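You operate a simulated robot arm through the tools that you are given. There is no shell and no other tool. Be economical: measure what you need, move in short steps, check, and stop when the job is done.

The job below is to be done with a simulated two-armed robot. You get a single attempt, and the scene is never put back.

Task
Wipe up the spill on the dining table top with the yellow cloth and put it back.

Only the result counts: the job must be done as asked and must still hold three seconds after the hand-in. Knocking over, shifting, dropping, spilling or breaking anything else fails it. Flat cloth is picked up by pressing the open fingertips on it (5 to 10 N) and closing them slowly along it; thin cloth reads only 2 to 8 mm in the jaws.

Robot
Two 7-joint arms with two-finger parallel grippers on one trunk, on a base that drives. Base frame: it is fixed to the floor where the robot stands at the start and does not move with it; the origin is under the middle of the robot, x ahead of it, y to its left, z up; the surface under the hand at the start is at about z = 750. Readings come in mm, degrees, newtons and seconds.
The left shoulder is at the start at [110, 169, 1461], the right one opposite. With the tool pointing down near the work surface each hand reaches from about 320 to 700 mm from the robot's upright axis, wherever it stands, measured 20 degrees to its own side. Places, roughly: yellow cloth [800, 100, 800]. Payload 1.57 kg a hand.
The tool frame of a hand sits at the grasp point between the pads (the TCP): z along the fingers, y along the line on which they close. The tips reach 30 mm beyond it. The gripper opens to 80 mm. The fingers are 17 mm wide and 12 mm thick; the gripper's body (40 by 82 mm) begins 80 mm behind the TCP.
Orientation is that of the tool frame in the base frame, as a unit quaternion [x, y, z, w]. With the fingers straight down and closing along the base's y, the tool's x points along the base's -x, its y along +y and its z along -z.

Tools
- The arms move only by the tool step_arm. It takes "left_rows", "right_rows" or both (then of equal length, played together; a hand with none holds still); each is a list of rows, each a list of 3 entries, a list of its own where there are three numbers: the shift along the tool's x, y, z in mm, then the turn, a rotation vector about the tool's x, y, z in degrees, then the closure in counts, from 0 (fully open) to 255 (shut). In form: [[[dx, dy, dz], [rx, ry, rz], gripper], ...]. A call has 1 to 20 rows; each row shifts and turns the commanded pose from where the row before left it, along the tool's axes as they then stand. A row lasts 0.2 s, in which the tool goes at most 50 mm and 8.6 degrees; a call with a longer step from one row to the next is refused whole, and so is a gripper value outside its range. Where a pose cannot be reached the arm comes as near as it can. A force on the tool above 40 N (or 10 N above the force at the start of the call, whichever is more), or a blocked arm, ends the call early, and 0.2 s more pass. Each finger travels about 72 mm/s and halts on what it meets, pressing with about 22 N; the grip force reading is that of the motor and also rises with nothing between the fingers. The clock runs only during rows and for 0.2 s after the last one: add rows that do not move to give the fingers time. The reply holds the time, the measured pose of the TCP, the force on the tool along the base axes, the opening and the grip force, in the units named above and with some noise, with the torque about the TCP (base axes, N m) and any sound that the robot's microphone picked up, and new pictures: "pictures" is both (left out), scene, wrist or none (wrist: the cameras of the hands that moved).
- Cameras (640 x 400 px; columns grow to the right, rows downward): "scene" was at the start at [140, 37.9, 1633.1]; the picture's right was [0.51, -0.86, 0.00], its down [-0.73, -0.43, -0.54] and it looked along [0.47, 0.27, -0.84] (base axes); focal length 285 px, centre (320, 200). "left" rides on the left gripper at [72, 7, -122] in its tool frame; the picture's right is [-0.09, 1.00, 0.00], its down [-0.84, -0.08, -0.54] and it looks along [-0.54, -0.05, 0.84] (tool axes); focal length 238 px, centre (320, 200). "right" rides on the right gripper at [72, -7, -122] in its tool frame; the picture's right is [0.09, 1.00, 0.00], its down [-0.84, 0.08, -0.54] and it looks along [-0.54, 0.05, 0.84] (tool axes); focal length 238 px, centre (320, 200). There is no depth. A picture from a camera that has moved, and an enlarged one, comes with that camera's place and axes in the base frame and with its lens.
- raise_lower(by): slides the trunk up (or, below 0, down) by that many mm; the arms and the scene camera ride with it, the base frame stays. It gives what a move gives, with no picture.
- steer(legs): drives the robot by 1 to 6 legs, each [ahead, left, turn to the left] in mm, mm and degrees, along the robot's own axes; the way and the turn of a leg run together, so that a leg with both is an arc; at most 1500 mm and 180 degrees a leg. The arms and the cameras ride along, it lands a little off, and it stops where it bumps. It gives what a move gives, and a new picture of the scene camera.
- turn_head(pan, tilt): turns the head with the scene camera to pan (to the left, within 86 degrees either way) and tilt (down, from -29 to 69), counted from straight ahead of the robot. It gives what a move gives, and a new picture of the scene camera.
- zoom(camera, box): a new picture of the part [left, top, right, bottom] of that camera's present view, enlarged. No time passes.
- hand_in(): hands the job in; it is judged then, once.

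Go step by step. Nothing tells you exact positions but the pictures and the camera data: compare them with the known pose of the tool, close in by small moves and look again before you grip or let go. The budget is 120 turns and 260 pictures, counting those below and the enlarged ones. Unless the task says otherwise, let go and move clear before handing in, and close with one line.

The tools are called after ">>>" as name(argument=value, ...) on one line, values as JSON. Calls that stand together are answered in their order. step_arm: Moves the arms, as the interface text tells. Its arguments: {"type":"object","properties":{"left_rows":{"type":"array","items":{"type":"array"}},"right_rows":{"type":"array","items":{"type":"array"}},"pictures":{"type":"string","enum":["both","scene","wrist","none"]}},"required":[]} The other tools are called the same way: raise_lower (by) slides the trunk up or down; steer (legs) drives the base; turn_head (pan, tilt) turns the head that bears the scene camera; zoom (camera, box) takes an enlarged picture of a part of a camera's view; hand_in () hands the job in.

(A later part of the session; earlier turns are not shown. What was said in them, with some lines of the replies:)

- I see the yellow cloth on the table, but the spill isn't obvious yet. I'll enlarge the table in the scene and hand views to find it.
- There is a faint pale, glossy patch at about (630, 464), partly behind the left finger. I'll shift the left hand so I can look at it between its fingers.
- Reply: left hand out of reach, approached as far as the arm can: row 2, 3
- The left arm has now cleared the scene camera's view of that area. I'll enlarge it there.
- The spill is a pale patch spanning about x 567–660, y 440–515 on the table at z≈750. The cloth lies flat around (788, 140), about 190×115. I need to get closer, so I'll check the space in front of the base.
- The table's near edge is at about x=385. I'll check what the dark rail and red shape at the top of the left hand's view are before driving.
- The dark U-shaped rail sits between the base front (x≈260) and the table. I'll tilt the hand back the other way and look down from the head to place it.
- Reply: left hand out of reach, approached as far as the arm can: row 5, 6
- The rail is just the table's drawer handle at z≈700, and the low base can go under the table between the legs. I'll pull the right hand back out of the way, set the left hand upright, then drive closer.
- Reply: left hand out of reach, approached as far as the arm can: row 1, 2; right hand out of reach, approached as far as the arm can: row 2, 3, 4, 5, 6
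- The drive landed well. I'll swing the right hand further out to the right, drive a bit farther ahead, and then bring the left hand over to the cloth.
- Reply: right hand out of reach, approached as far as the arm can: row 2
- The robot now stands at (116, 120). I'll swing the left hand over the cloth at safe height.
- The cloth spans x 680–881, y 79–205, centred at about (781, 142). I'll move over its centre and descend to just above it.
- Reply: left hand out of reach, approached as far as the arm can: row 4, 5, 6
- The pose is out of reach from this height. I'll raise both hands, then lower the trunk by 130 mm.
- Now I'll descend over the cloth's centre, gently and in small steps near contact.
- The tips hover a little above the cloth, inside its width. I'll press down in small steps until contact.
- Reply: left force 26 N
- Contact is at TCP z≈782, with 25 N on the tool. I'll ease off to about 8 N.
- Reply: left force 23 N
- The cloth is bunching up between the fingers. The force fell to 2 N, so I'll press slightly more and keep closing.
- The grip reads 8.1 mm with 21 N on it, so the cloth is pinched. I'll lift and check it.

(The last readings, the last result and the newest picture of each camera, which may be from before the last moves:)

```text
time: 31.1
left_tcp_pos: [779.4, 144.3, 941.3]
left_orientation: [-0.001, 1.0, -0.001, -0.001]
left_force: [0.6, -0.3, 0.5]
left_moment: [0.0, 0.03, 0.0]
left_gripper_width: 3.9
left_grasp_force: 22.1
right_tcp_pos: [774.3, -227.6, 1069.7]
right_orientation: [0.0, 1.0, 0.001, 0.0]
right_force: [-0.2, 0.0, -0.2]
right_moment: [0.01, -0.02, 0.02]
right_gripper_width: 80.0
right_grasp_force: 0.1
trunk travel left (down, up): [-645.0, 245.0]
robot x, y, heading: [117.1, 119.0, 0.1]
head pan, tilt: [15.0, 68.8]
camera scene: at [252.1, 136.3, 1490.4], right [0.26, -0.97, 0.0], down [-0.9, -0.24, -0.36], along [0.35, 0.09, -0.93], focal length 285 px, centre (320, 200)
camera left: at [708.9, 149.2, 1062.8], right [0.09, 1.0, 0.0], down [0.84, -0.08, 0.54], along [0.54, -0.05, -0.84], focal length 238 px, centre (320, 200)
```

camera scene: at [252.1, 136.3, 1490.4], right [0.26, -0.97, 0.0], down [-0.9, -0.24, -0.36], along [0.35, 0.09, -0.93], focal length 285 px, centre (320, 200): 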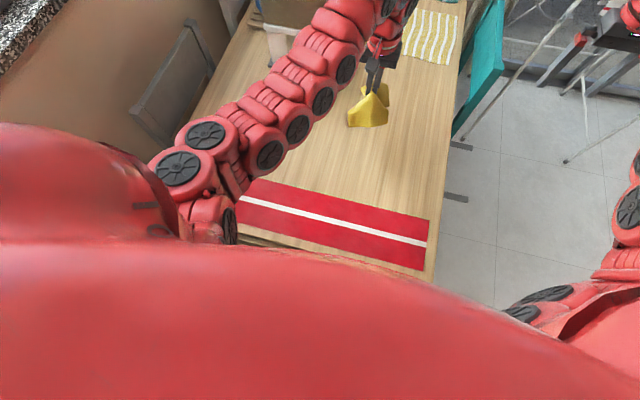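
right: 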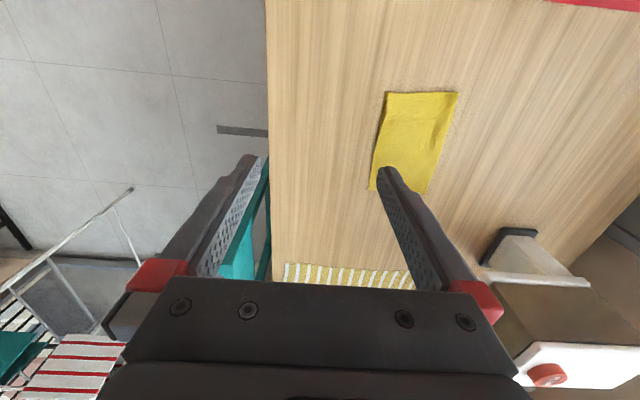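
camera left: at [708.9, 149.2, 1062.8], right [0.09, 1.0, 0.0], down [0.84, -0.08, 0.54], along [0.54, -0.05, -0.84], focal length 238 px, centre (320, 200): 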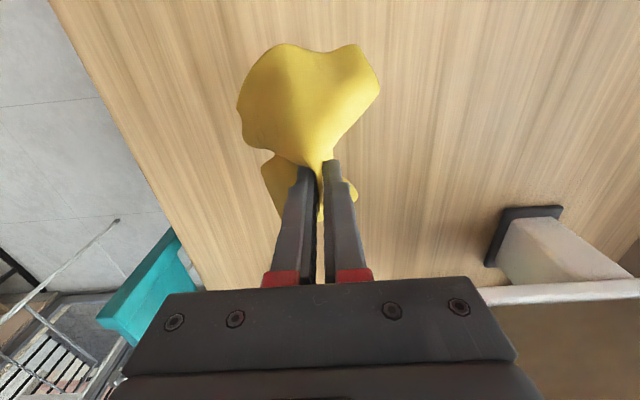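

The cloth is held securely. Next I'll carry it over the spill.

>>> step_arm(left_rows=[[[14, 33, 0], [0, 0, 0], 255], [[14, 33, 0], [0, 0, 0], 255], [[14, 33, 0], [0, 0, 0], 255], [[14, 33, 0], [0, 0, 0], 255], [[14, 33, 0], [0, 0, 0], 255], [[14, 33, 0], [0, 0, 0], 255], [[14, 33, 0], [0, 0, 0], 255], [[14, 33, 0], [0, 0, 0], 255], [[14, 33, 0], [0, 0, 0], 255], [[14, 33, 0], [0, 0, 0], 255], [[0, 0, 0], [0, 0, 0], 255]])

>>> zoom(camera="left", box=[160, 20, 480, 220])

```text
time: 33.5
left_tcp_pos: [759.1, 218.4, 943.1]
left_orientation: [0.0, 1.0, 0.0, 0.0]
left_force: [0.3, 0.6, -0.8]
left_moment: [0.0, -0.01, -0.02]
left_gripper_width: 3.8
left_grasp_force: 22.0
left hand out of reach, approached as far as the arm can: row 2, 3, 4, 5, 6, 7, 8, 9, 10
right_tcp_pos: [774.5, -227.8, 1070.6]
right_orientation: [0.001, 1.0, 0.001, 0.0]
right_force: [0.1, -0.7, -0.8]
right_moment: [-0.02, 0.0, -0.01]
right_gripper_width: 80.1
right_grasp_force: 0.0
trunk travel left (down, up): [-645.0, 245.0]
robot x, y, heading: [117.7, 119.5, -0.0]
head pan, tilt: [15.0, 68.8]
camera scene: at [251.8, 136.6, 1490.4], right [0.26, -0.97, 0.0], down [-0.9, -0.24, -0.36], along [0.35, 0.09, -0.93], focal length 285 px, centre (320, 200)
camera left: at [687.4, 223.8, 1064.9], right [0.09, 1.0, 0.0], down [0.84, -0.08, 0.54], along [0.54, -0.05, -0.84], focal length 238 px, centre (320, 200)
```

scene: 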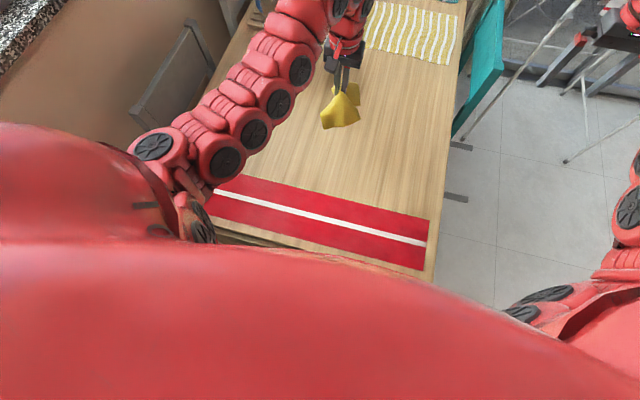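
left: 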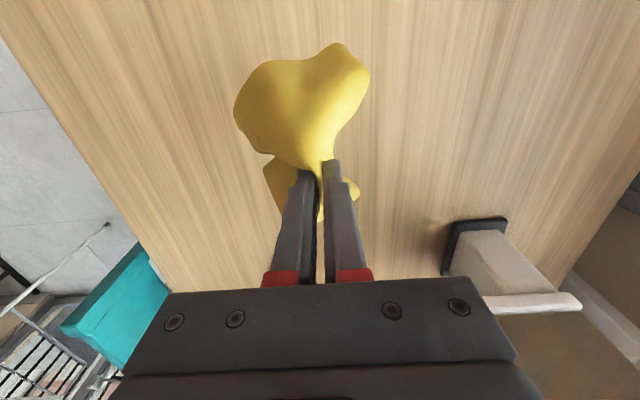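

```text
2.00 times, centred on (320, 120) of left
camera zoom: at [687.4, 223.8, 1064.9], right [0.09, 1.0, 0.0], down [0.84, -0.08, 0.54], along [0.54, -0.05, -0.84], focal length 477 px, centre (320, 360)
```

zoom: 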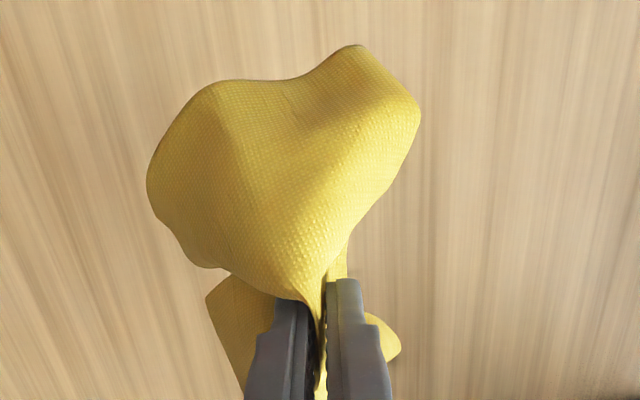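

The arm hit its inner reach limit with the trunk low. I'll raise the trunk back, and the hand will ride up with it.

>>> raise_lower(by=130)

>>> step_arm(left_rows=[[[12, 0, 25], [0, 0, 0], 255], [[12, 26, 25], [0, 0, 0], 255], [[12, 26, 25], [0, 0, 0], 255], [[12, 26, 25], [0, 0, 0], 255], [[12, 26, 25], [0, 0, 0], 255], [[12, 26, 0], [0, 0, 0], 255], [[12, 26, 0], [0, 0, 0], 255], [[12, 26, 0], [0, 0, 0], 255], [[12, 26, 0], [0, 0, 0], 255], [[12, 26, 0], [0, 0, 0], 255], [[0, 26, 0], [0, 0, 0], 255], [[0, 0, 0], [0, 0, 0], 255]])

```text
time: 35.0
left_tcp_pos: [758.7, 218.7, 1072.8]
left_orientation: [0.0, 1.0, -0.001, 0.0]
left_force: [0.2, -0.5, -0.6]
left_moment: [0.0, -0.07, 0.01]
left_gripper_width: 3.7
left_grasp_force: 22.2
right_tcp_pos: [775.6, -226.2, 1199.8]
right_orientation: [0.0, 1.0, 0.001, 0.001]
right_force: [-0.1, -0.1, 0.3]
right_moment: [0.01, -0.01, 0.05]
right_gripper_width: 80.5
right_grasp_force: 0.0
trunk travel left (down, up): [-775.0, 115.0]
robot x, y, heading: [120.2, 120.2, 0.1]
head pan, tilt: [15.0, 68.8]
```

```text
time: 37.6
left_tcp_pos: [655.6, 474.2, 945.0]
left_orientation: [0.0, 1.0, -0.001, 0.0]
left_force: [0.2, -0.2, -0.7]
left_moment: [0.01, -0.01, 0.01]
left_gripper_width: 4.0
left_grasp_force: 21.7
left hand out of reach, approached as far as the arm can: row 1, 3
right_tcp_pos: [774.6, -229.2, 1199.0]
right_orientation: [0.0, 1.0, 0.001, 0.0]
right_force: [0.3, 0.4, -1.1]
right_moment: [0.01, 0.01, -0.01]
right_gripper_width: 80.0
right_grasp_force: 0.1
trunk travel left (down, up): [-775.0, 115.0]
robot x, y, heading: [115.7, 119.8, 0.1]
head pan, tilt: [15.0, 68.8]
camera scene: at [251.9, 135.8, 1620.4], right [0.26, -0.97, 0.0], down [-0.9, -0.24, -0.36], along [0.35, 0.09, -0.93], focal length 285 px, centre (320, 200)
camera left: at [584.0, 480.0, 1065.9], right [0.09, 1.0, 0.0], down [0.84, -0.08, 0.54], along [0.54, -0.05, -0.84], focal length 238 px, centre (320, 200)
```

scene: 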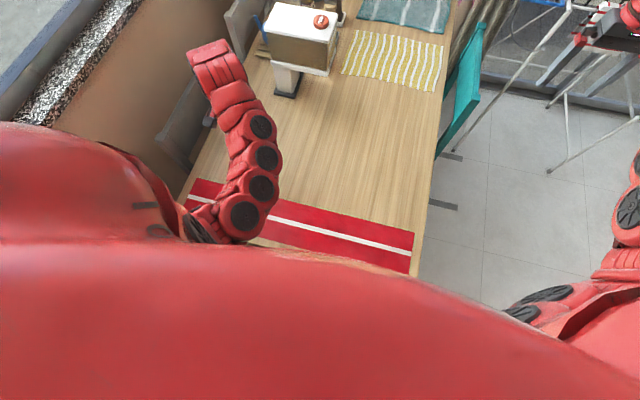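
left: 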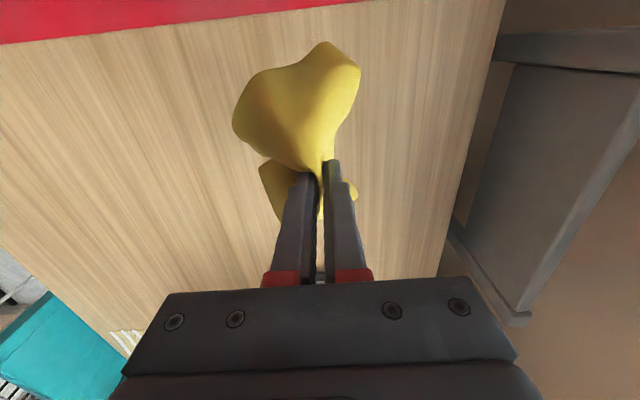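

The cloth hangs over the spill's far end. I'll turn the hand 90° so the cloth's long side lies along y and stays off the red runner.

>>> step_arm(left_rows=[[[0, 0, 0], [0, 0, -8.2], 255], [[0, 0, 0], [0, 0, -8.2], 255], [[0, 0, 0], [0, 0, -8.2], 255], [[0, 0, 0], [0, 0, -8.2], 255], [[0, 0, 0], [0, 0, -8.2], 255], [[0, 0, 0], [0, 0, -8.2], 255], [[0, 0, 0], [0, 0, -8.2], 255], [[0, 0, 0], [0, 0, -8.2], 255], [[0, 0, 0], [0, 0, -8.2], 255], [[0, 0, 0], [0, 0, -8.2], 255], [[0, 0, 0], [0, 0, -8], 255], [[0, 0, 0], [0, 0, 0], 255]], pictures="wrist")

```text
time: 40.2
left_tcp_pos: [653.4, 471.9, 944.1]
left_orientation: [0.708, -0.706, 0.0, -0.001]
left_force: [0.4, 0.5, 0.3]
left_moment: [-0.01, 0.0, -0.07]
left_gripper_width: 3.5
left_grasp_force: 22.1
right_tcp_pos: [774.1, -227.9, 1199.1]
right_orientation: [0.0, 1.0, 0.0, 0.001]
right_force: [-0.1, 0.0, -0.5]
right_moment: [-0.02, -0.02, 0.0]
right_gripper_width: 79.9
right_grasp_force: 0.1
trunk travel left (down, up): [-775.0, 115.0]
robot x, y, heading: [123.0, 116.9, 0.2]
head pan, tilt: [15.0, 68.8]
camera left: at [648.1, 400.4, 1065.6], right [-1.0, 0.09, 0.0], down [0.08, 0.84, 0.54], along [0.05, 0.54, -0.84], focal length 238 px, centre (320, 200)
```

left: 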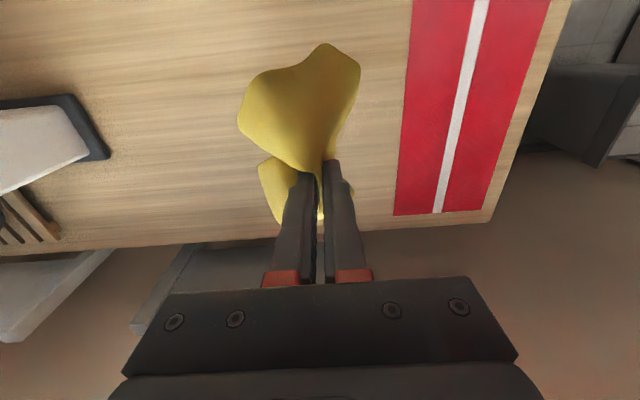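

The turn worked: tool x is now base −y and tool y is base −x. I'll lower the cloth to just above the table at the far end of the spill.

>>> step_arm(left_rows=[[[0, 0, 30], [0, 0, 0], 255], [[0, 0, 30], [0, 0, 0], 255], [[0, 0, 30], [0, 0, 0], 255], [[0, 0, 30], [0, 0, 0], 255], [[0, 0, 20], [0, 0, 0], 255], [[0, 0, 10], [0, 0, 0], 255], [[0, 0, 0], [0, 0, 0], 255]])

```text
time: 41.8
left_tcp_pos: [654.6, 472.6, 796.4]
left_orientation: [-0.707, 0.707, -0.001, -0.001]
left_force: [0.1, -0.4, 0.3]
left_moment: [0.01, 0.0, -0.03]
left_gripper_width: 3.8
left_grasp_force: 21.4
right_tcp_pos: [773.7, -228.1, 1200.4]
right_orientation: [0.0, 1.0, 0.001, 0.001]
right_force: [-0.1, 0.2, 0.1]
right_moment: [-0.04, 0.04, 0.02]
right_gripper_width: 80.0
right_grasp_force: 0.1
trunk travel left (down, up): [-775.0, 115.0]
robot x, y, heading: [118.0, 120.5, 0.0]
head pan, tilt: [15.0, 68.8]
camera scene: at [251.8, 136.5, 1620.4], right [0.26, -0.97, 0.0], down [-0.9, -0.24, -0.36], along [0.35, 0.09, -0.93], focal length 285 px, centre (320, 200)
camera left: at [648.4, 400.4, 916.5], right [-1.0, 0.09, 0.0], down [0.08, 0.84, 0.54], along [0.05, 0.54, -0.84], focal length 238 px, centre (320, 200)
```

scene: 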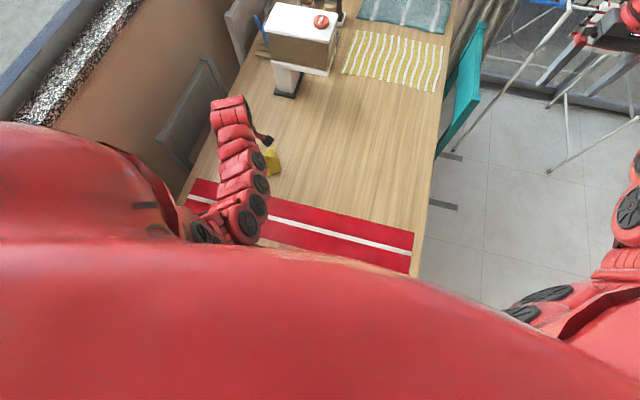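
left: 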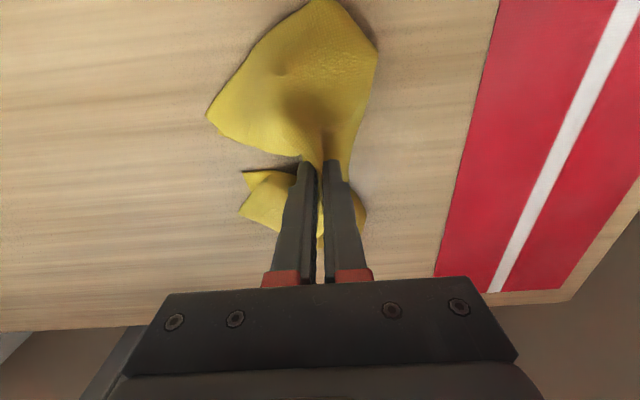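

The runner edge is at x≈550, clear of the work. I'll move to the y=440 side of the spill and press down lightly.

>>> step_arm(left_rows=[[[16, 0, 0], [0, 0, 0], 255], [[16, 0, 4], [0, 0, 0], 255], [[0, 0, 4], [0, 0, 0], 255], [[0, 0, 2], [0, 0, 0], 255], [[0, 0, 2], [0, 0, 0], 255], [[0, 0, 1], [0, 0, 0], 255], [[0, 0, 0], [0, 0, 0], 255]], pictures="none")

```text
time: 43.4
left_tcp_pos: [655.1, 440.5, 782.6]
left_orientation: [0.708, -0.707, 0.0, -0.002]
left_force: [0.7, 2.5, 25.0]
left_moment: [0.05, -0.05, -0.05]
left_gripper_width: 3.9
left_grasp_force: 22.1
right_tcp_pos: [772.0, -228.7, 1200.3]
right_orientation: [0.0, 1.0, 0.0, 0.001]
right_force: [0.1, -0.6, -0.5]
right_moment: [0.02, -0.01, 0.02]
right_gripper_width: 80.1
right_grasp_force: 0.0
trunk travel left (down, up): [-775.0, 115.0]
robot x, y, heading: [120.2, 121.8, 0.1]
head pan, tilt: [15.0, 68.8]
```

>>> step_arm(left_rows=[[[0, 0, -2], [0, 0, 0], 255], [[0, 15, 0], [0, 0, 0], 255], [[0, 15, 0], [0, 0, 0], 255], [[0, 15, 0], [0, 0, 0], 255], [[0, 15, 0], [0, 0, 0], 255], [[0, 15, 0], [0, 0, 0], 255], [[0, 0, 0], [0, 0, 0], 255]])

```text
time: 45.0
left_tcp_pos: [578.6, 441.2, 783.2]
left_orientation: [-0.707, 0.707, 0.0, 0.001]
left_force: [2.9, 1.3, 11.0]
left_moment: [-0.06, -0.14, 0.01]
left_gripper_width: 3.8
left_grasp_force: 21.6
right_tcp_pos: [773.0, -228.8, 1201.3]
right_orientation: [0.0, 1.0, 0.0, 0.0]
right_force: [-0.3, -0.2, -0.1]
right_moment: [-0.03, 0.01, 0.01]
right_gripper_width: 79.6
right_grasp_force: 0.0
trunk travel left (down, up): [-775.0, 115.0]
robot x, y, heading: [120.7, 119.9, 0.0]
head pan, tilt: [15.0, 68.8]
camera scene: at [251.2, 135.6, 1620.5], right [0.26, -0.97, 0.0], down [-0.9, -0.24, -0.36], along [0.35, 0.09, -0.93], focal length 285 px, centre (320, 200)
camera left: at [572.9, 368.9, 904.8], right [-1.0, 0.09, 0.0], down [0.08, 0.84, 0.54], along [0.05, 0.54, -0.84], focal length 238 px, centre (320, 200)
```

scene: 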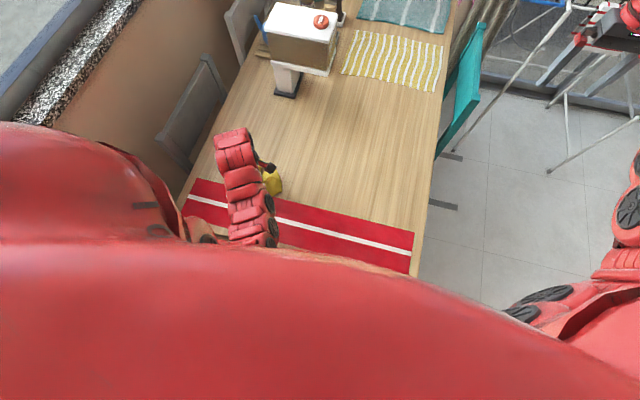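
left: 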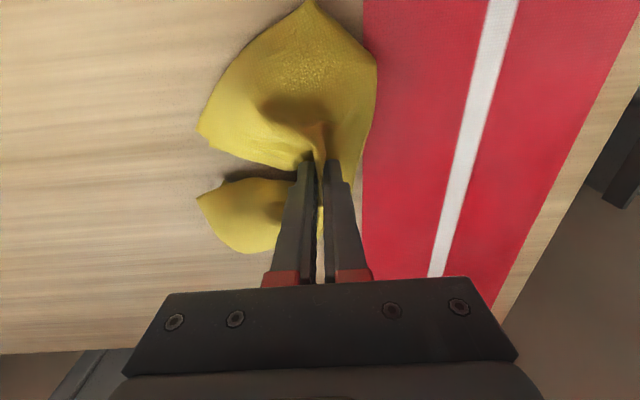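

Stroke one went well at 11 N, and the runner hasn't moved. I'll continue the raster towards +y.

>>> step_arm(left_rows=[[[-14, 0, 0], [0, 0, 0], 255], [[0, -14, 0], [0, 0, 0], 255], [[0, -14, 0], [0, 0, 0], 255], [[0, -14, 0], [0, 0, 0], 255], [[0, -14, 0], [0, 0, 0], 255], [[0, -14, 0], [0, 0, 0], 255], [[0, -14, 0], [0, 0, 0], 255], [[-14, 0, 0], [0, 0, 0], 255], [[0, 14, 0], [0, 0, 0], 255], [[0, 14, 0], [0, 0, 0], 255], [[0, 14, 0], [0, 0, 0], 255], [[0, 14, 0], [0, 0, 0], 255], [[0, 14, 0], [0, 0, 0], 255], [[0, 14, 0], [0, 0, 0], 255], [[0, 0, 0], [0, 0, 0], 255]], pictures="wrist")

```text
time: 48.2
left_tcp_pos: [579.8, 466.5, 782.8]
left_orientation: [0.707, -0.707, 0.0, 0.0]
left_force: [2.7, -1.0, 15.0]
left_moment: [-0.07, -0.08, -0.02]
left_gripper_width: 3.7
left_grasp_force: 21.7
right_tcp_pos: [773.7, -228.0, 1199.7]
right_orientation: [0.001, 1.0, 0.0, 0.0]
right_force: [-0.7, -0.3, 0.4]
right_moment: [0.02, -0.01, -0.02]
right_gripper_width: 79.9
right_grasp_force: 0.0
trunk travel left (down, up): [-775.0, 115.0]
robot x, y, heading: [115.4, 121.4, 0.2]
head pan, tilt: [15.0, 68.8]
camera left: at [572.8, 395.0, 904.6], right [-1.0, 0.09, 0.0], down [0.08, 0.84, 0.54], along [0.05, 0.54, -0.84], focal length 238 px, centre (320, 200)
```

left: 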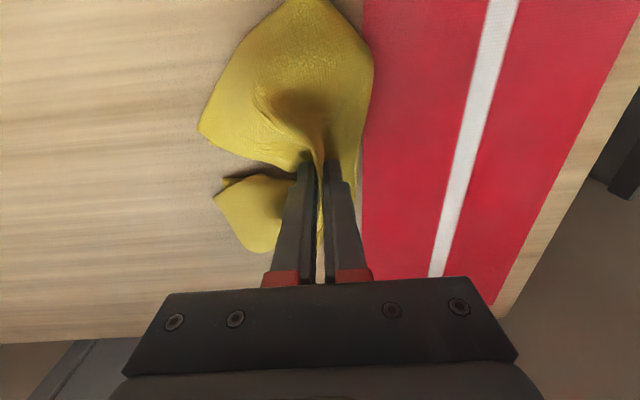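

>>> step_arm(left_rows=[[[-14, 0, 0], [0, 0, 0], 255], [[0, -14, 0], [0, 0, 0], 255], [[0, -14, 0], [0, 0, 0], 255], [[0, -14, 0], [0, 0, 0], 255], [[0, -14, 0], [0, 0, 0], 255], [[0, -14, 0], [0, 0, 0], 255], [[0, -14, 0], [0, 0, 0], 255], [[-14, 0, 0], [0, 0, 0], 255], [[0, 14, 0], [0, 0, 0], 255], [[0, 14, 0], [0, 0, 0], 255], [[0, 14, 0], [0, 0, 0], 255], [[0, 14, 0], [0, 0, 0], 255], [[0, 14, 0], [0, 0, 0], 255], [[0, 14, 0], [0, 0, 0], 255], [[0, 0, 0], [0, 0, 0], 255]], pictures="none")

>>> step_arm(left_rows=[[[-14, 0, 0], [0, 0, 0], 255], [[0, -14, 0], [0, 0, 0], 255], [[0, -14, 0], [0, 0, 0], 255], [[0, -14, 0], [0, 0, 0], 255], [[0, -14, 0], [0, 0, 0], 255], [[0, -14, 0], [0, 0, 0], 255], [[0, -14, 0], [0, 0, 0], 255], [[0, 0, 0], [0, 0, 0], 255]], pictures="none")

```text
time: 51.4
left_tcp_pos: [580.0, 496.8, 784.3]
left_orientation: [-0.707, 0.707, 0.0, 0.001]
left_force: [2.8, 0.0, 7.8]
left_moment: [-0.04, -0.08, -0.03]
left_gripper_width: 3.7
left_grasp_force: 21.9
right_tcp_pos: [773.8, -228.5, 1199.8]
right_orientation: [0.0, 1.0, 0.001, 0.0]
right_force: [-0.1, -0.7, 0.9]
right_moment: [0.03, 0.0, 0.0]
right_gripper_width: 80.3
right_grasp_force: 0.0
trunk travel left (down, up): [-775.0, 115.0]
robot x, y, heading: [120.5, 120.1, -0.0]
head pan, tilt: [15.0, 68.8]
```

```text
time: 53.2
left_tcp_pos: [663.3, 510.8, 783.3]
left_orientation: [0.707, -0.707, 0.001, -0.001]
left_force: [-0.5, -1.6, 4.0]
left_moment: [0.0, 0.0, 0.0]
left_gripper_width: 3.6
left_grasp_force: 22.1
right_tcp_pos: [772.8, -228.2, 1200.2]
right_orientation: [0.0, 1.0, 0.001, 0.0]
right_force: [-0.9, -0.3, -0.4]
right_moment: [0.0, 0.01, 0.01]
right_gripper_width: 79.7
right_grasp_force: 0.0
trunk travel left (down, up): [-775.0, 115.0]
robot x, y, heading: [113.2, 116.8, -0.1]
head pan, tilt: [15.0, 68.8]
```

The raster is complete across y 440–511. I'll lift the cloth, shift it aside, and inspect the spill area.

>>> step_arm(left_rows=[[[0, 0, -15], [0, 0, 0], 255], [[0, 0, -25], [0, 0, 0], 255], [[0, 0, -30], [0, 0, 0], 255], [[0, -20, -30], [0, 0, 0], 255], [[0, -30, -30], [0, 0, 0], 255], [[0, -30, -20], [0, 0, 0], 255], [[0, -20, 0], [0, 0, 0], 255], [[0, 0, 0], [0, 0, 0], 255]])

>>> zoom(camera="left", box=[280, 50, 600, 250])

>>> zoom(camera="scene", box=[180, 100, 340, 220])

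```text
time: 55.0
left_tcp_pos: [764.3, 511.6, 933.0]
left_orientation: [-0.707, 0.707, 0.001, 0.0]
left_force: [-0.2, 0.4, 0.0]
left_moment: [0.0, 0.01, -0.04]
left_gripper_width: 3.8
left_grasp_force: 21.9
right_tcp_pos: [773.9, -228.2, 1199.8]
right_orientation: [0.0, 1.0, 0.0, 0.0]
right_force: [-0.5, -0.3, -0.6]
right_moment: [0.03, -0.01, 0.0]
right_gripper_width: 80.2
right_grasp_force: 0.0
trunk travel left (down, up): [-775.0, 115.0]
robot x, y, heading: [115.6, 122.4, 0.1]
head pan, tilt: [15.0, 68.8]
camera scene: at [251.5, 136.6, 1620.4], right [0.26, -0.97, 0.0], down [-0.9, -0.24, -0.36], along [0.35, 0.09, -0.93], focal length 285 px, centre (320, 200)
camera left: at [757.4, 438.9, 1054.3], right [-1.0, 0.09, 0.0], down [0.08, 0.84, 0.54], along [0.05, 0.54, -0.84], focal length 238 px, centre (320, 200)
```

scene: 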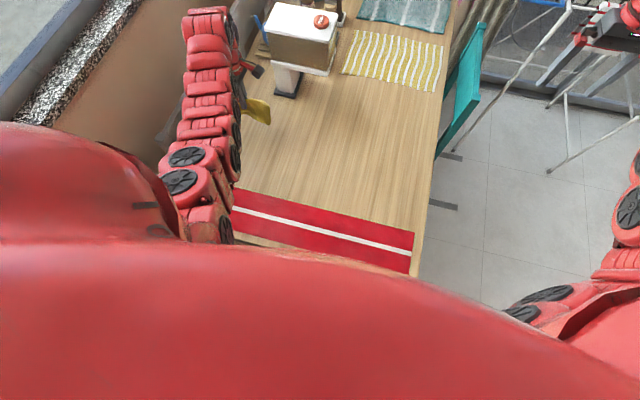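
left: 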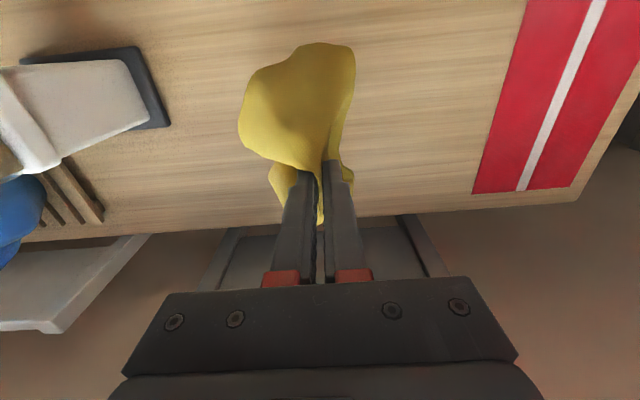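

```text
2.00 times, centred on (440, 150) of left
camera zoom: at [757.4, 438.9, 1054.3], right [-1.0, 0.09, 0.0], down [0.08, 0.84, 0.54], along [0.05, 0.54, -0.84], focal length 477 px, centre (80, 300)
```

zoom: 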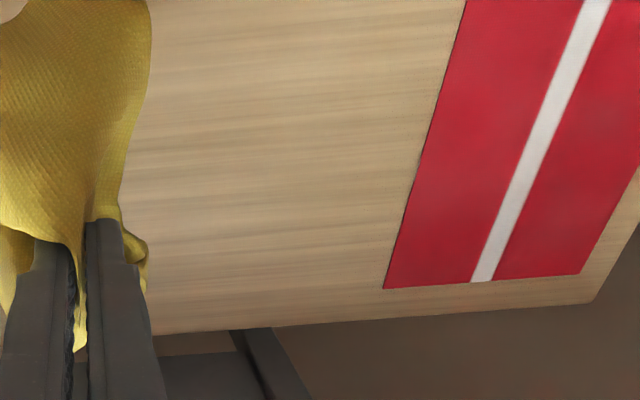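

```text
3.33 times, centred on (260, 160) of scene
camera zoom: at [251.5, 136.6, 1620.4], right [0.26, -0.97, 0.0], down [-0.9, -0.24, -0.36], along [0.35, 0.09, -0.93], focal length 949 px, centre (520, 333)
```

zoom: 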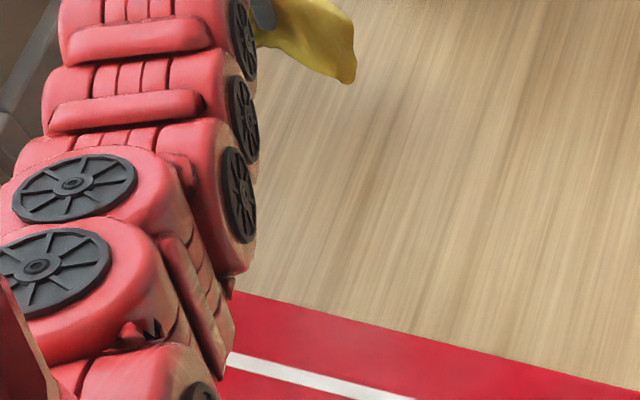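

The wiped area looks clean so far. I'll bring the hand partway back and turn it to its original orientation, then take a clearer look from the head camera.

>>> step_arm(left_rows=[[[35, 0, 0], [0, 0, 0], 255], [[35, 0, 0], [0, 0, 0], 255], [[35, 0, 0], [0, 0, 0], 255], [[35, 0, 0], [0, 0, 0], 255], [[35, 0, 0], [0, 0, 0], 255], [[35, 0, 0], [0, 0, 0], 255], [[0, 0, 0], [0, 0, 8.2], 255], [[0, 0, 0], [0, 0, 8.2], 255], [[0, 0, 0], [0, 0, 8.2], 255], [[0, 0, 0], [0, 0, 8.2], 255], [[0, 0, 0], [0, 0, 8.2], 255], [[0, 0, 0], [0, 0, 8.2], 255], [[0, 0, 0], [0, 0, 8.2], 255], [[0, 0, 0], [0, 0, 8.2], 255], [[0, 0, 0], [0, 0, 8.2], 255], [[0, 0, 0], [0, 0, 8.2], 255], [[0, 0, 0], [0, 0, 8], 255], [[0, 0, 0], [0, 0, 0], 255]])

>>> turn_head(pan=30, tilt=57)

>>> zoom(camera="scene", box=[200, 120, 380, 240])

```text
time: 58.8
left_tcp_pos: [763.9, 301.7, 933.6]
left_orientation: [0.001, 1.0, 0.0, -0.001]
left_force: [0.2, -0.2, -0.2]
left_moment: [-0.02, 0.02, 0.05]
left_gripper_width: 3.8
left_grasp_force: 21.7
right_tcp_pos: [775.0, -228.2, 1199.4]
right_orientation: [0.0, 1.0, 0.001, 0.0]
right_force: [0.2, 0.0, -0.7]
right_moment: [-0.04, 0.0, -0.02]
right_gripper_width: 79.8
right_grasp_force: 0.1
trunk travel left (down, up): [-775.0, 115.0]
robot x, y, heading: [118.8, 120.9, -0.3]
head pan, tilt: [15.0, 68.8]
camera scene: at [251.9, 136.5, 1620.4], right [0.26, -0.97, 0.0], down [-0.9, -0.24, -0.36], along [0.35, 0.09, -0.93], focal length 285 px, centre (320, 200)
camera left: at [692.2, 307.3, 1054.4], right [0.09, 1.0, 0.0], down [0.84, -0.08, 0.54], along [0.54, -0.05, -0.84], focal length 238 px, centre (320, 200)
```

scene: 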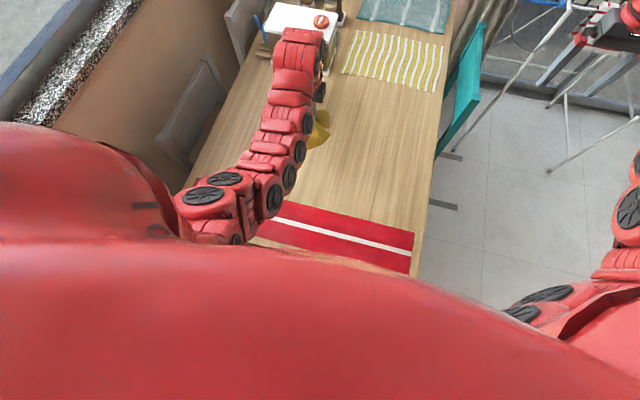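
left: 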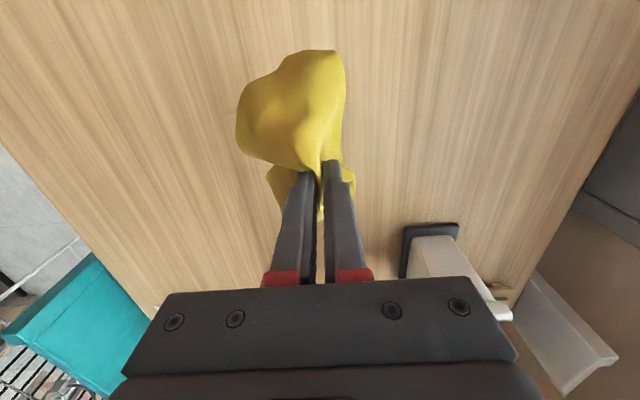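

```text
time: 59.6
left_tcp_pos: [764.6, 301.1, 932.9]
left_orientation: [0.0, 1.0, 0.0, -0.001]
left_force: [-0.8, -0.3, -0.1]
left_moment: [-0.02, 0.0, 0.03]
left_gripper_width: 3.8
left_grasp_force: 22.2
right_tcp_pos: [774.8, -227.7, 1200.3]
right_orientation: [0.0, 1.0, 0.001, 0.0]
right_force: [0.5, 0.2, -0.5]
right_moment: [-0.03, 0.01, -0.02]
right_gripper_width: 79.9
right_grasp_force: 0.1
trunk travel left (down, up): [-775.0, 115.0]
robot x, y, heading: [114.8, 117.8, 0.1]
head pan, tilt: [30.0, 57.0]
camera scene: at [258.5, 156.9, 1633.3], right [0.5, -0.87, 0.0], down [-0.73, -0.42, -0.54], along [0.47, 0.27, -0.84], focal length 285 px, centre (320, 200)
```

scene: 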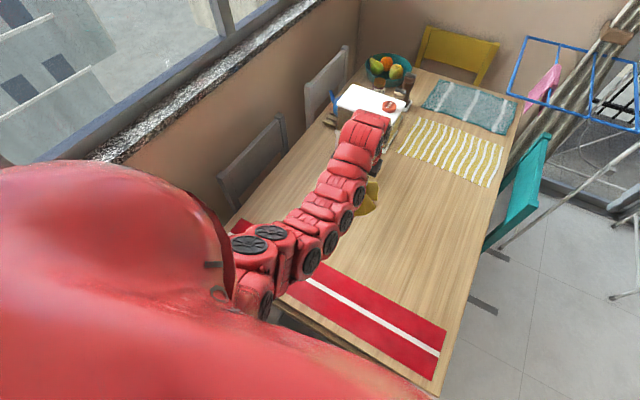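

```text
3.33 times, centred on (290, 180) of scene
camera zoom: at [258.5, 156.9, 1633.3], right [0.5, -0.87, 0.0], down [-0.73, -0.42, -0.54], along [0.47, 0.27, -0.84], focal length 949 px, centre (420, 267)
```

zoom: 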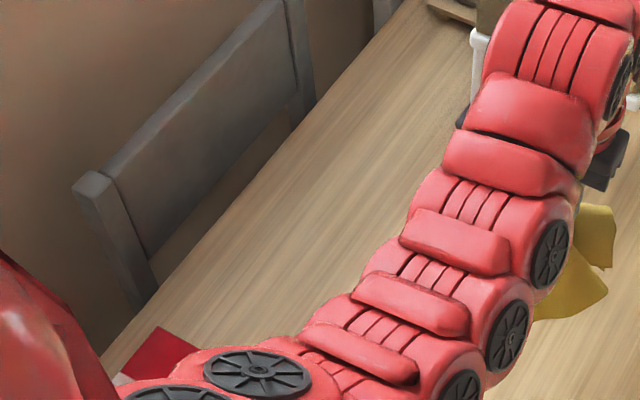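

My arm still hides the spill spot. I'll carry the cloth back over its original place, raised enough for lowering the trunk, and look again from there.

>>> step_arm(left_rows=[[[-3, -27, -8], [0, 0, 0], 255], [[-3, -27, -8], [0, 0, 0], 255], [[-3, -27, -8], [0, 0, 0], 255], [[-3, -27, -8], [0, 0, 0], 255], [[-3, -27, -8], [0, 0, 0], 255], [[-2, -24, -8], [0, 0, 0], 255], [[0, 0, 0], [0, 0, 0], 255]], pictures="none")

>>> zoom(camera="scene", box=[200, 120, 380, 240])

```text
time: 61.2
left_tcp_pos: [781.8, 142.4, 981.3]
left_orientation: [-0.001, 1.0, -0.001, 0.0]
left_force: [0.6, -0.3, -0.1]
left_moment: [0.01, 0.02, 0.05]
left_gripper_width: 4.0
left_grasp_force: 22.1
right_tcp_pos: [773.9, -227.2, 1200.8]
right_orientation: [0.0, 1.0, 0.0, 0.0]
right_force: [-0.3, 0.7, -0.7]
right_moment: [0.01, -0.02, 0.02]
right_gripper_width: 79.9
right_grasp_force: 0.2
trunk travel left (down, up): [-775.0, 115.0]
robot x, y, heading: [115.4, 123.1, -0.0]
head pan, tilt: [30.0, 57.0]
```

```text
3.33 times, centred on (290, 180) of scene
camera zoom: at [258.5, 157.4, 1633.4], right [0.5, -0.87, 0.0], down [-0.73, -0.42, -0.54], along [0.47, 0.27, -0.84], focal length 949 px, centre (420, 267)
```

zoom: 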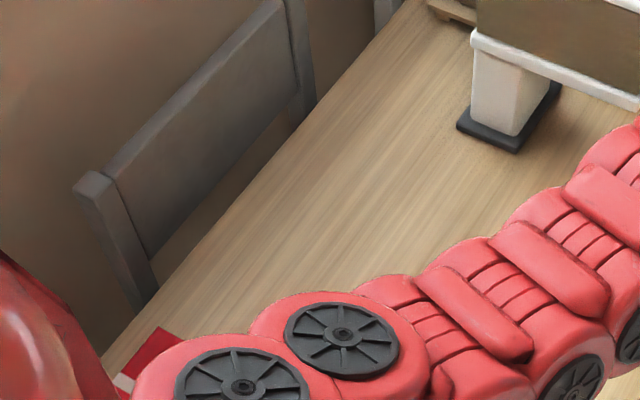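

The arm hides it again. I'll turn the right hand so its camera looks over towards the spill area.

>>> step_arm(right_rows=[[[0, 0, 0], [0, 0, -8.2], 0], [[0, 0, 0], [0, 0, -8.2], 0], [[0, 0, 0], [0, 0, -8.2], 0], [[0, 0, 0], [0, 0, -8.2], 0], [[0, 0, 0], [0, 0, -8.2], 0], [[0, 0, 0], [0, 0, -8.2], 0], [[0, 0, 0], [0, 0, -8.2], 0]], pictures="wrist")

```text
time: 62.8
left_tcp_pos: [781.8, 140.3, 982.6]
left_orientation: [0.0, 1.0, -0.001, 0.0]
left_force: [-0.4, 1.2, 0.3]
left_moment: [0.04, 0.01, 0.03]
left_gripper_width: 4.0
left_grasp_force: 22.3
right_tcp_pos: [773.5, -226.1, 1200.6]
right_orientation: [-0.482, 0.876, 0.001, -0.001]
right_force: [-0.5, -0.4, 0.3]
right_moment: [-0.02, 0.02, 0.0]
right_gripper_width: 80.0
right_grasp_force: 0.0
trunk travel left (down, up): [-775.0, 115.0]
robot x, y, heading: [119.6, 120.7, 0.1]
head pan, tilt: [30.0, 57.0]
camera right: at [741.4, -292.4, 1321.2], right [-0.89, 0.46, 0.0], down [0.38, 0.75, 0.54], along [0.25, 0.48, -0.84], focal length 238 px, centre (320, 200)
```

right: 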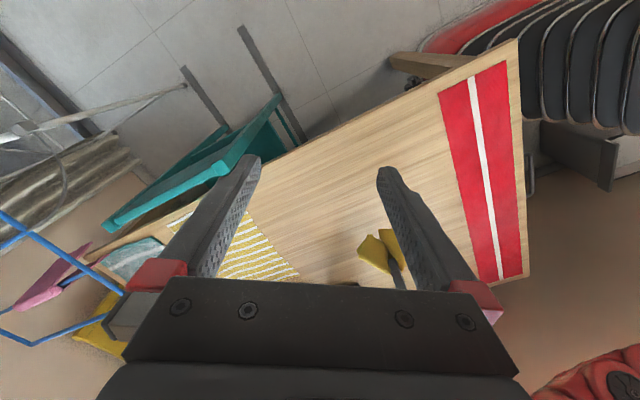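

That's a good view, but the finger covers the spot. I'll turn back slightly.

>>> step_arm(right_rows=[[[0, 0, 0], [0, 0, 8.2], 0], [[0, 0, 0], [0, 0, 6], 0], [[0, 0, 0], [0, 0, 0], 0]], pictures="wrist")

>>> zoom(camera="right", box=[440, 160, 600, 280])

```text
time: 63.6
left_tcp_pos: [781.9, 140.6, 982.1]
left_orientation: [0.0, 1.0, -0.001, 0.0]
left_force: [0.2, 0.1, 0.4]
left_moment: [0.01, 0.0, 0.05]
left_gripper_width: 4.0
left_grasp_force: 21.6
right_tcp_pos: [774.0, -226.9, 1200.3]
right_orientation: [-0.367, 0.93, 0.001, 0.0]
right_force: [0.2, 0.3, -0.2]
right_moment: [0.01, -0.01, 0.02]
right_gripper_width: 80.0
right_grasp_force: 0.1
trunk travel left (down, up): [-775.0, 115.0]
robot x, y, heading: [121.0, 119.3, 0.4]
head pan, tilt: [30.0, 57.0]
camera right: at [726.2, -282.6, 1321.2], right [-0.75, 0.66, 0.0], down [0.56, 0.63, 0.54], along [0.36, 0.41, -0.84], focal length 238 px, centre (320, 200)
```

right: 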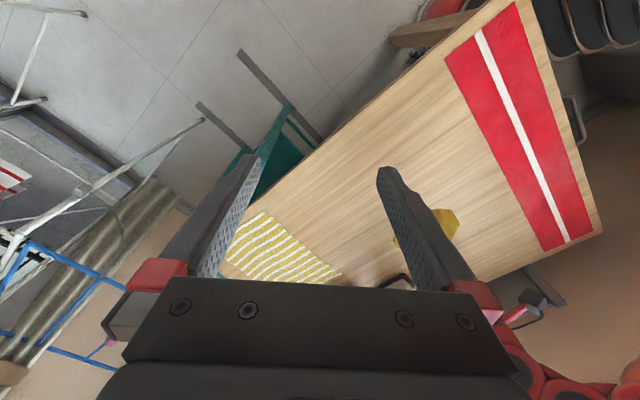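

```text
3.33 times, centred on (520, 220) of right
camera zoom: at [726.2, -282.6, 1321.2], right [-0.75, 0.66, 0.0], down [0.56, 0.63, 0.54], along [0.36, 0.41, -0.84], focal length 794 px, centre (-347, 133)
```

zoom: 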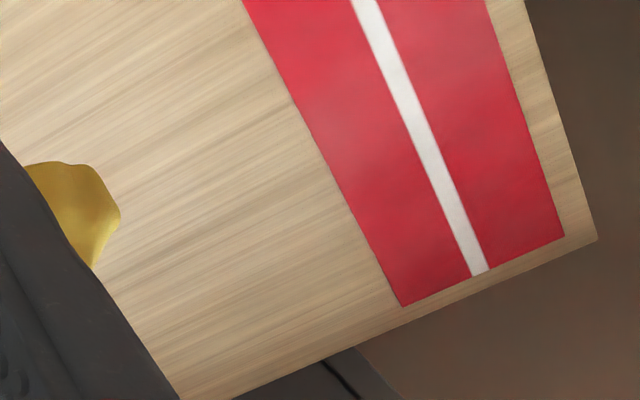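

The spill spot is now plain wood with no pale patch, so the wipe worked. I'll lower the trunk and put the cloth back.

>>> raise_lower(by=-130)

>>> step_arm(left_rows=[[[0, 0, 20], [0, 0, 0], 255], [[0, 0, 20], [0, 0, 0], 255], [[0, 0, 15], [0, 0, 0], 255], [[0, 0, 8], [0, 0, 0], 255], [[0, 0, 0], [0, 0, 0], 255]], pictures="wrist")

```text
time: 65.2
left_tcp_pos: [781.2, 141.8, 851.9]
left_orientation: [-0.001, 1.0, 0.0, 0.001]
left_force: [-0.2, 0.0, -0.7]
left_moment: [0.0, -0.01, 0.02]
left_gripper_width: 4.0
left_grasp_force: 22.2
right_tcp_pos: [774.5, -228.4, 1071.0]
right_orientation: [-0.368, 0.93, 0.0, 0.0]
right_force: [0.4, -0.6, -0.1]
right_moment: [-0.01, -0.03, 0.02]
right_gripper_width: 79.9
right_grasp_force: 0.1
trunk travel left (down, up): [-645.0, 245.0]
robot x, y, heading: [117.9, 120.2, -0.0]
head pan, tilt: [30.0, 57.0]
```

```text
time: 66.4
left_tcp_pos: [780.6, 141.3, 788.7]
left_orientation: [0.0, 1.0, 0.0, 0.0]
left_force: [-0.3, -0.2, 1.4]
left_moment: [-0.01, 0.01, 0.03]
left_gripper_width: 3.8
left_grasp_force: 21.5
right_tcp_pos: [773.7, -228.4, 1070.1]
right_orientation: [-0.368, 0.93, 0.001, -0.001]
right_force: [0.1, 1.0, 0.8]
right_moment: [0.01, 0.01, -0.03]
right_gripper_width: 80.0
right_grasp_force: 0.1
trunk travel left (down, up): [-645.0, 245.0]
robot x, y, heading: [118.6, 116.0, -0.0]
head pan, tilt: [30.0, 57.0]
camera left: at [708.7, 147.2, 910.4], right [0.09, 1.0, 0.0], down [0.84, -0.08, 0.54], along [0.54, -0.05, -0.84], focal length 238 px, centre (320, 200)
```

left: 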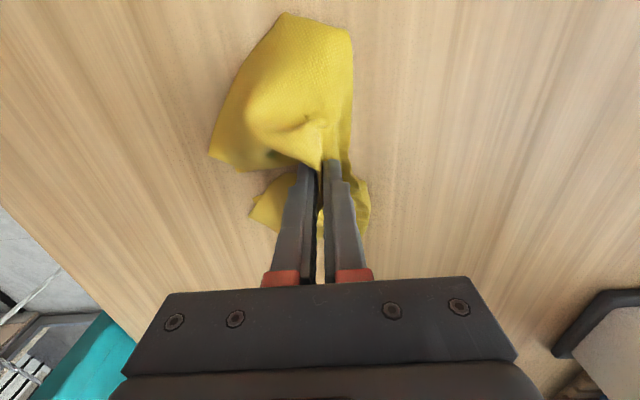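

Next I'll touch down lightly and open the fingers slowly, so they help spread the cloth.

>>> step_arm(left_rows=[[[0, 0, 3], [0, 0, 0], 255], [[0, 0, 2], [0, 0, 0], 255], [[0, 0, 0], [0, 0, 0], 240], [[0, 0, 0], [0, 0, 0], 225], [[0, 0, 0], [0, 0, 0], 210], [[0, 0, 0], [0, 0, 0], 195], [[0, 0, 0], [0, 0, 0], 180], [[0, 0, 0], [0, 0, 0], 165], [[0, 0, 0], [0, 0, 0], 150], [[0, 0, 0], [0, 0, 0], 130], [[0, 0, 0], [0, 0, 0], 110], [[0, 0, 0], [0, 0, 0], 90], [[0, 0, 0], [0, 0, 0], 70]], pictures="wrist")

```text
time: 69.2
left_tcp_pos: [780.3, 141.7, 784.9]
left_orientation: [0.0, 1.0, 0.0, 0.0]
left_force: [-0.6, 2.2, 4.6]
left_moment: [-0.07, 0.01, -0.04]
left_gripper_width: 56.5
left_grasp_force: 0.1
right_tcp_pos: [772.0, -227.0, 1070.4]
right_orientation: [-0.367, 0.93, 0.0, 0.0]
right_force: [0.2, 0.0, -0.7]
right_moment: [-0.02, -0.03, 0.02]
right_gripper_width: 80.0
right_grasp_force: 0.1
trunk travel left (down, up): [-645.0, 245.0]
robot x, y, heading: [120.3, 125.4, 0.0]
head pan, tilt: [30.0, 57.0]
camera left: at [708.9, 146.8, 905.3], right [0.09, 1.0, 0.0], down [0.84, -0.08, 0.54], along [0.54, -0.05, -0.84], focal length 238 px, centre (320, 200)
```

left: 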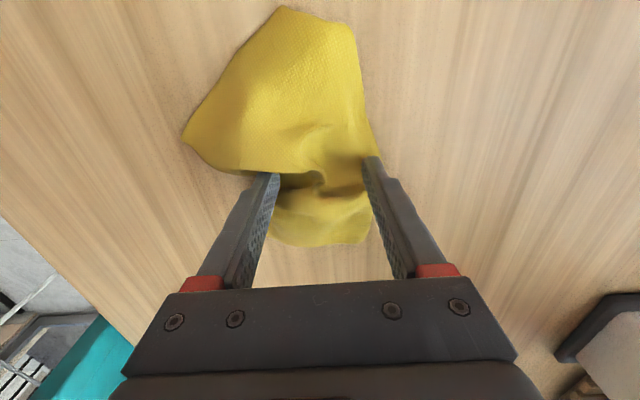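

The cloth spread out as the fingers opened. I'll lift straight up and check how it lies.

>>> step_arm(left_rows=[[[0, 0, -3], [0, 0, 0], 70], [[0, 0, -6], [0, 0, 0], 70], [[0, 0, -15], [0, 0, 0], 50], [[0, 0, -30], [0, 0, 0], 20], [[0, 0, -30], [0, 0, 0], 0], [[0, 0, -30], [0, 0, 0], 0], [[0, 0, -30], [0, 0, 0], 0], [[0, 0, -25], [0, 0, 0], 0], [[0, 0, 0], [0, 0, 0], 0]])

>>> zoom(camera="scene", box=[240, 120, 480, 280])

```text
time: 71.2
left_tcp_pos: [781.9, 141.0, 952.6]
left_orientation: [0.0, 1.0, 0.0, 0.0]
left_force: [-0.3, 0.4, -0.4]
left_moment: [0.02, -0.02, 0.02]
left_gripper_width: 79.9
left_grasp_force: 0.2
right_tcp_pos: [773.7, -227.6, 1070.6]
right_orientation: [-0.368, 0.93, 0.001, 0.0]
right_force: [-0.6, -0.2, -0.2]
right_moment: [0.02, 0.01, 0.01]
right_gripper_width: 80.0
right_grasp_force: 0.1
trunk travel left (down, up): [-645.0, 245.0]
robot x, y, heading: [116.4, 118.7, -0.0]
head pan, tilt: [30.0, 57.0]
camera scene: at [258.6, 156.7, 1503.3], right [0.5, -0.87, 0.0], down [-0.73, -0.42, -0.54], along [0.47, 0.27, -0.84], focal length 285 px, centre (320, 200)
camera left: at [709.8, 147.7, 1074.3], right [0.09, 1.0, 0.0], down [0.84, -0.08, 0.54], along [0.54, -0.05, -0.84], focal length 238 px, centre (320, 200)
```

scene: 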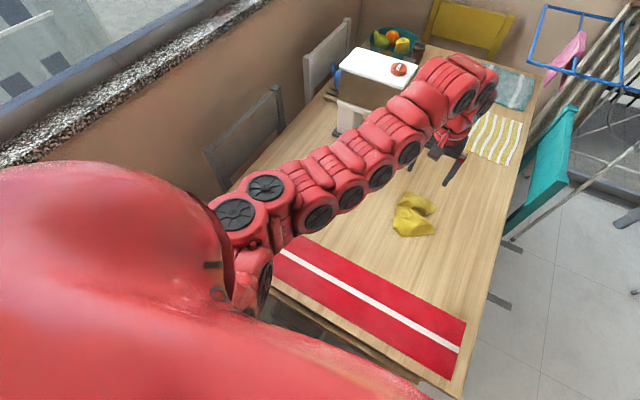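
left: 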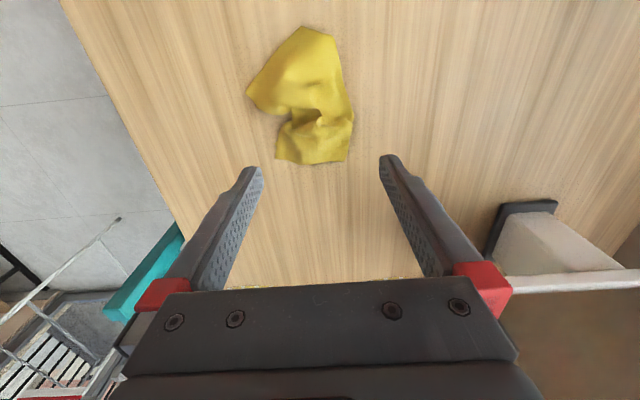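

```text
2.50 times, centred on (360, 200) of scene
camera zoom: at [258.6, 156.7, 1503.3], right [0.5, -0.87, 0.0], down [-0.73, -0.42, -0.54], along [0.47, 0.27, -0.84], focal length 711 px, centre (220, 200)
```

zoom: 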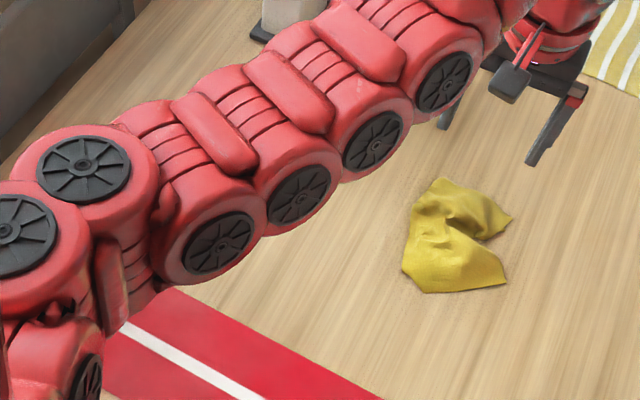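

The cloth lies back in its place, with its centre within about 25 mm of the original. I'll raise the trunk and bring the left hand over the wiped area for one last close look.

>>> raise_lower(by=130)

>>> step_arm(left_rows=[[[12, 10, 0], [0, 0, 0], 0], [[14, 28, 10], [0, 0, 0], 0], [[14, 28, 10], [0, 0, 0], 0], [[14, 28, 15], [0, 0, 0], 0], [[14, 28, 15], [0, 0, 0], 0], [[14, 28, 20], [0, 0, 0], 0], [[14, 28, 20], [0, 0, 0], 0], [[14, 28, 20], [0, 0, 0], 0], [[14, 28, 10], [0, 0, 0], 0], [[14, 28, 0], [0, 0, 0], 0], [[14, 28, 0], [0, 0, 0], 0], [[0, 0, 0], [0, 0, 0], 0]])

>>> zoom(camera="left", box=[220, 20, 540, 220])

```text
time: 72.8
left_tcp_pos: [780.8, 142.5, 1082.1]
left_orientation: [0.0, 1.0, 0.0, 0.0]
left_force: [0.9, -0.7, 0.3]
left_moment: [0.02, 0.01, 0.02]
left_gripper_width: 80.0
left_grasp_force: 0.0
right_tcp_pos: [775.1, -226.5, 1199.2]
right_orientation: [-0.368, 0.93, 0.002, -0.001]
right_force: [0.3, -0.1, 0.2]
right_moment: [0.0, 0.0, 0.03]
right_gripper_width: 80.1
right_grasp_force: 0.0
trunk travel left (down, up): [-775.0, 115.0]
robot x, y, heading: [115.6, 121.1, -0.0]
head pan, tilt: [30.0, 57.0]
```

```text
time: 75.4
left_tcp_pos: [667.1, 399.8, 943.1]
left_orientation: [0.0, 1.0, 0.001, -0.001]
left_force: [0.4, -0.2, 0.3]
left_moment: [0.02, 0.03, 0.0]
left_gripper_width: 79.8
left_grasp_force: 0.0
left hand out of reach, approached as far as the arm can: row 3, 4, 5, 6
right_tcp_pos: [774.1, -228.7, 1199.3]
right_orientation: [-0.368, 0.93, 0.001, 0.0]
right_force: [-0.1, -0.6, 0.8]
right_moment: [-0.01, 0.02, 0.04]
right_gripper_width: 79.9
right_grasp_force: 0.0
trunk travel left (down, up): [-775.0, 115.0]
robot x, y, heading: [115.3, 118.5, 0.0]
head pan, tilt: [30.0, 57.0]
camera scene: at [258.6, 156.5, 1633.4], right [0.5, -0.87, 0.0], down [-0.73, -0.42, -0.54], along [0.47, 0.27, -0.84], focal length 285 px, centre (320, 200)
camera left: at [594.9, 406.0, 1065.1], right [0.09, 1.0, 0.0], down [0.84, -0.08, 0.54], along [0.54, -0.05, -0.84], focal length 238 px, centre (320, 200)
```

scene: 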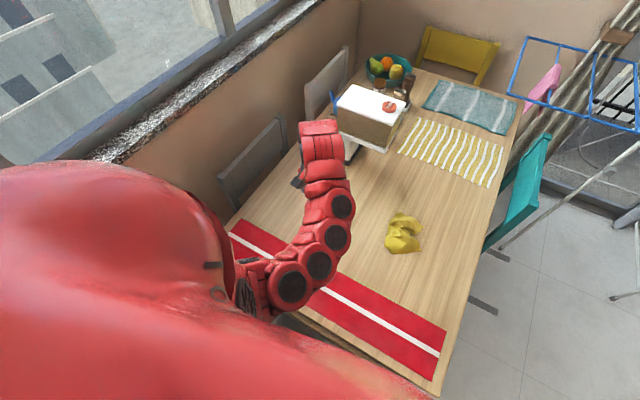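
left: 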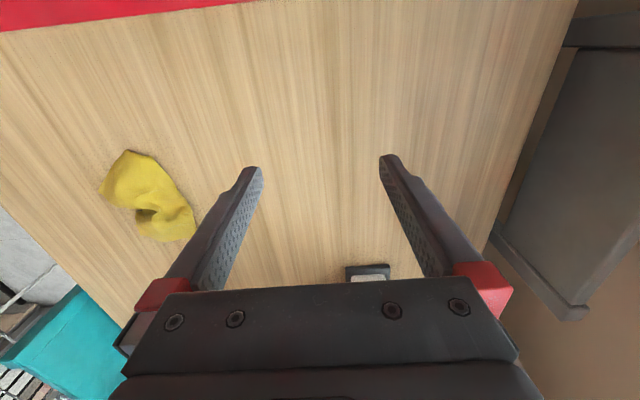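

```text
2.00 times, centred on (380, 120) of left
camera zoom: at [594.9, 406.0, 1065.1], right [0.09, 1.0, 0.0], down [0.84, -0.08, 0.54], along [0.54, -0.05, -0.84], focal length 477 px, centre (200, 360)
```

zoom: 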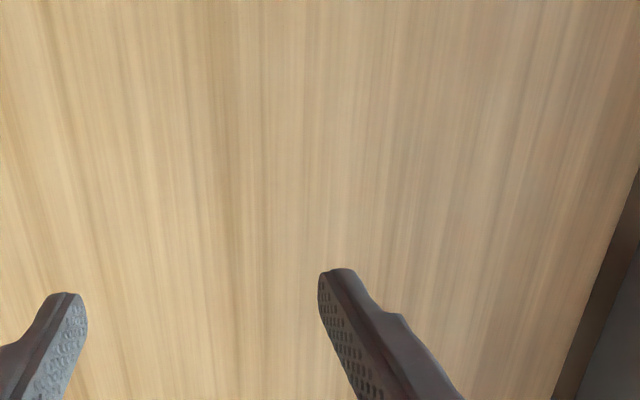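

The wiped area is clean wood, the cloth is back in its spot, and both hands are open and clear. I'm handing in now.

>>> hand_in()

```text
The job is handed in.
```

I wiped up the spill, and the close-up afterwards showed clean wood. The yellow cloth is back in its place, about 25 mm off its original centre and a bit crumpled rather than flat.
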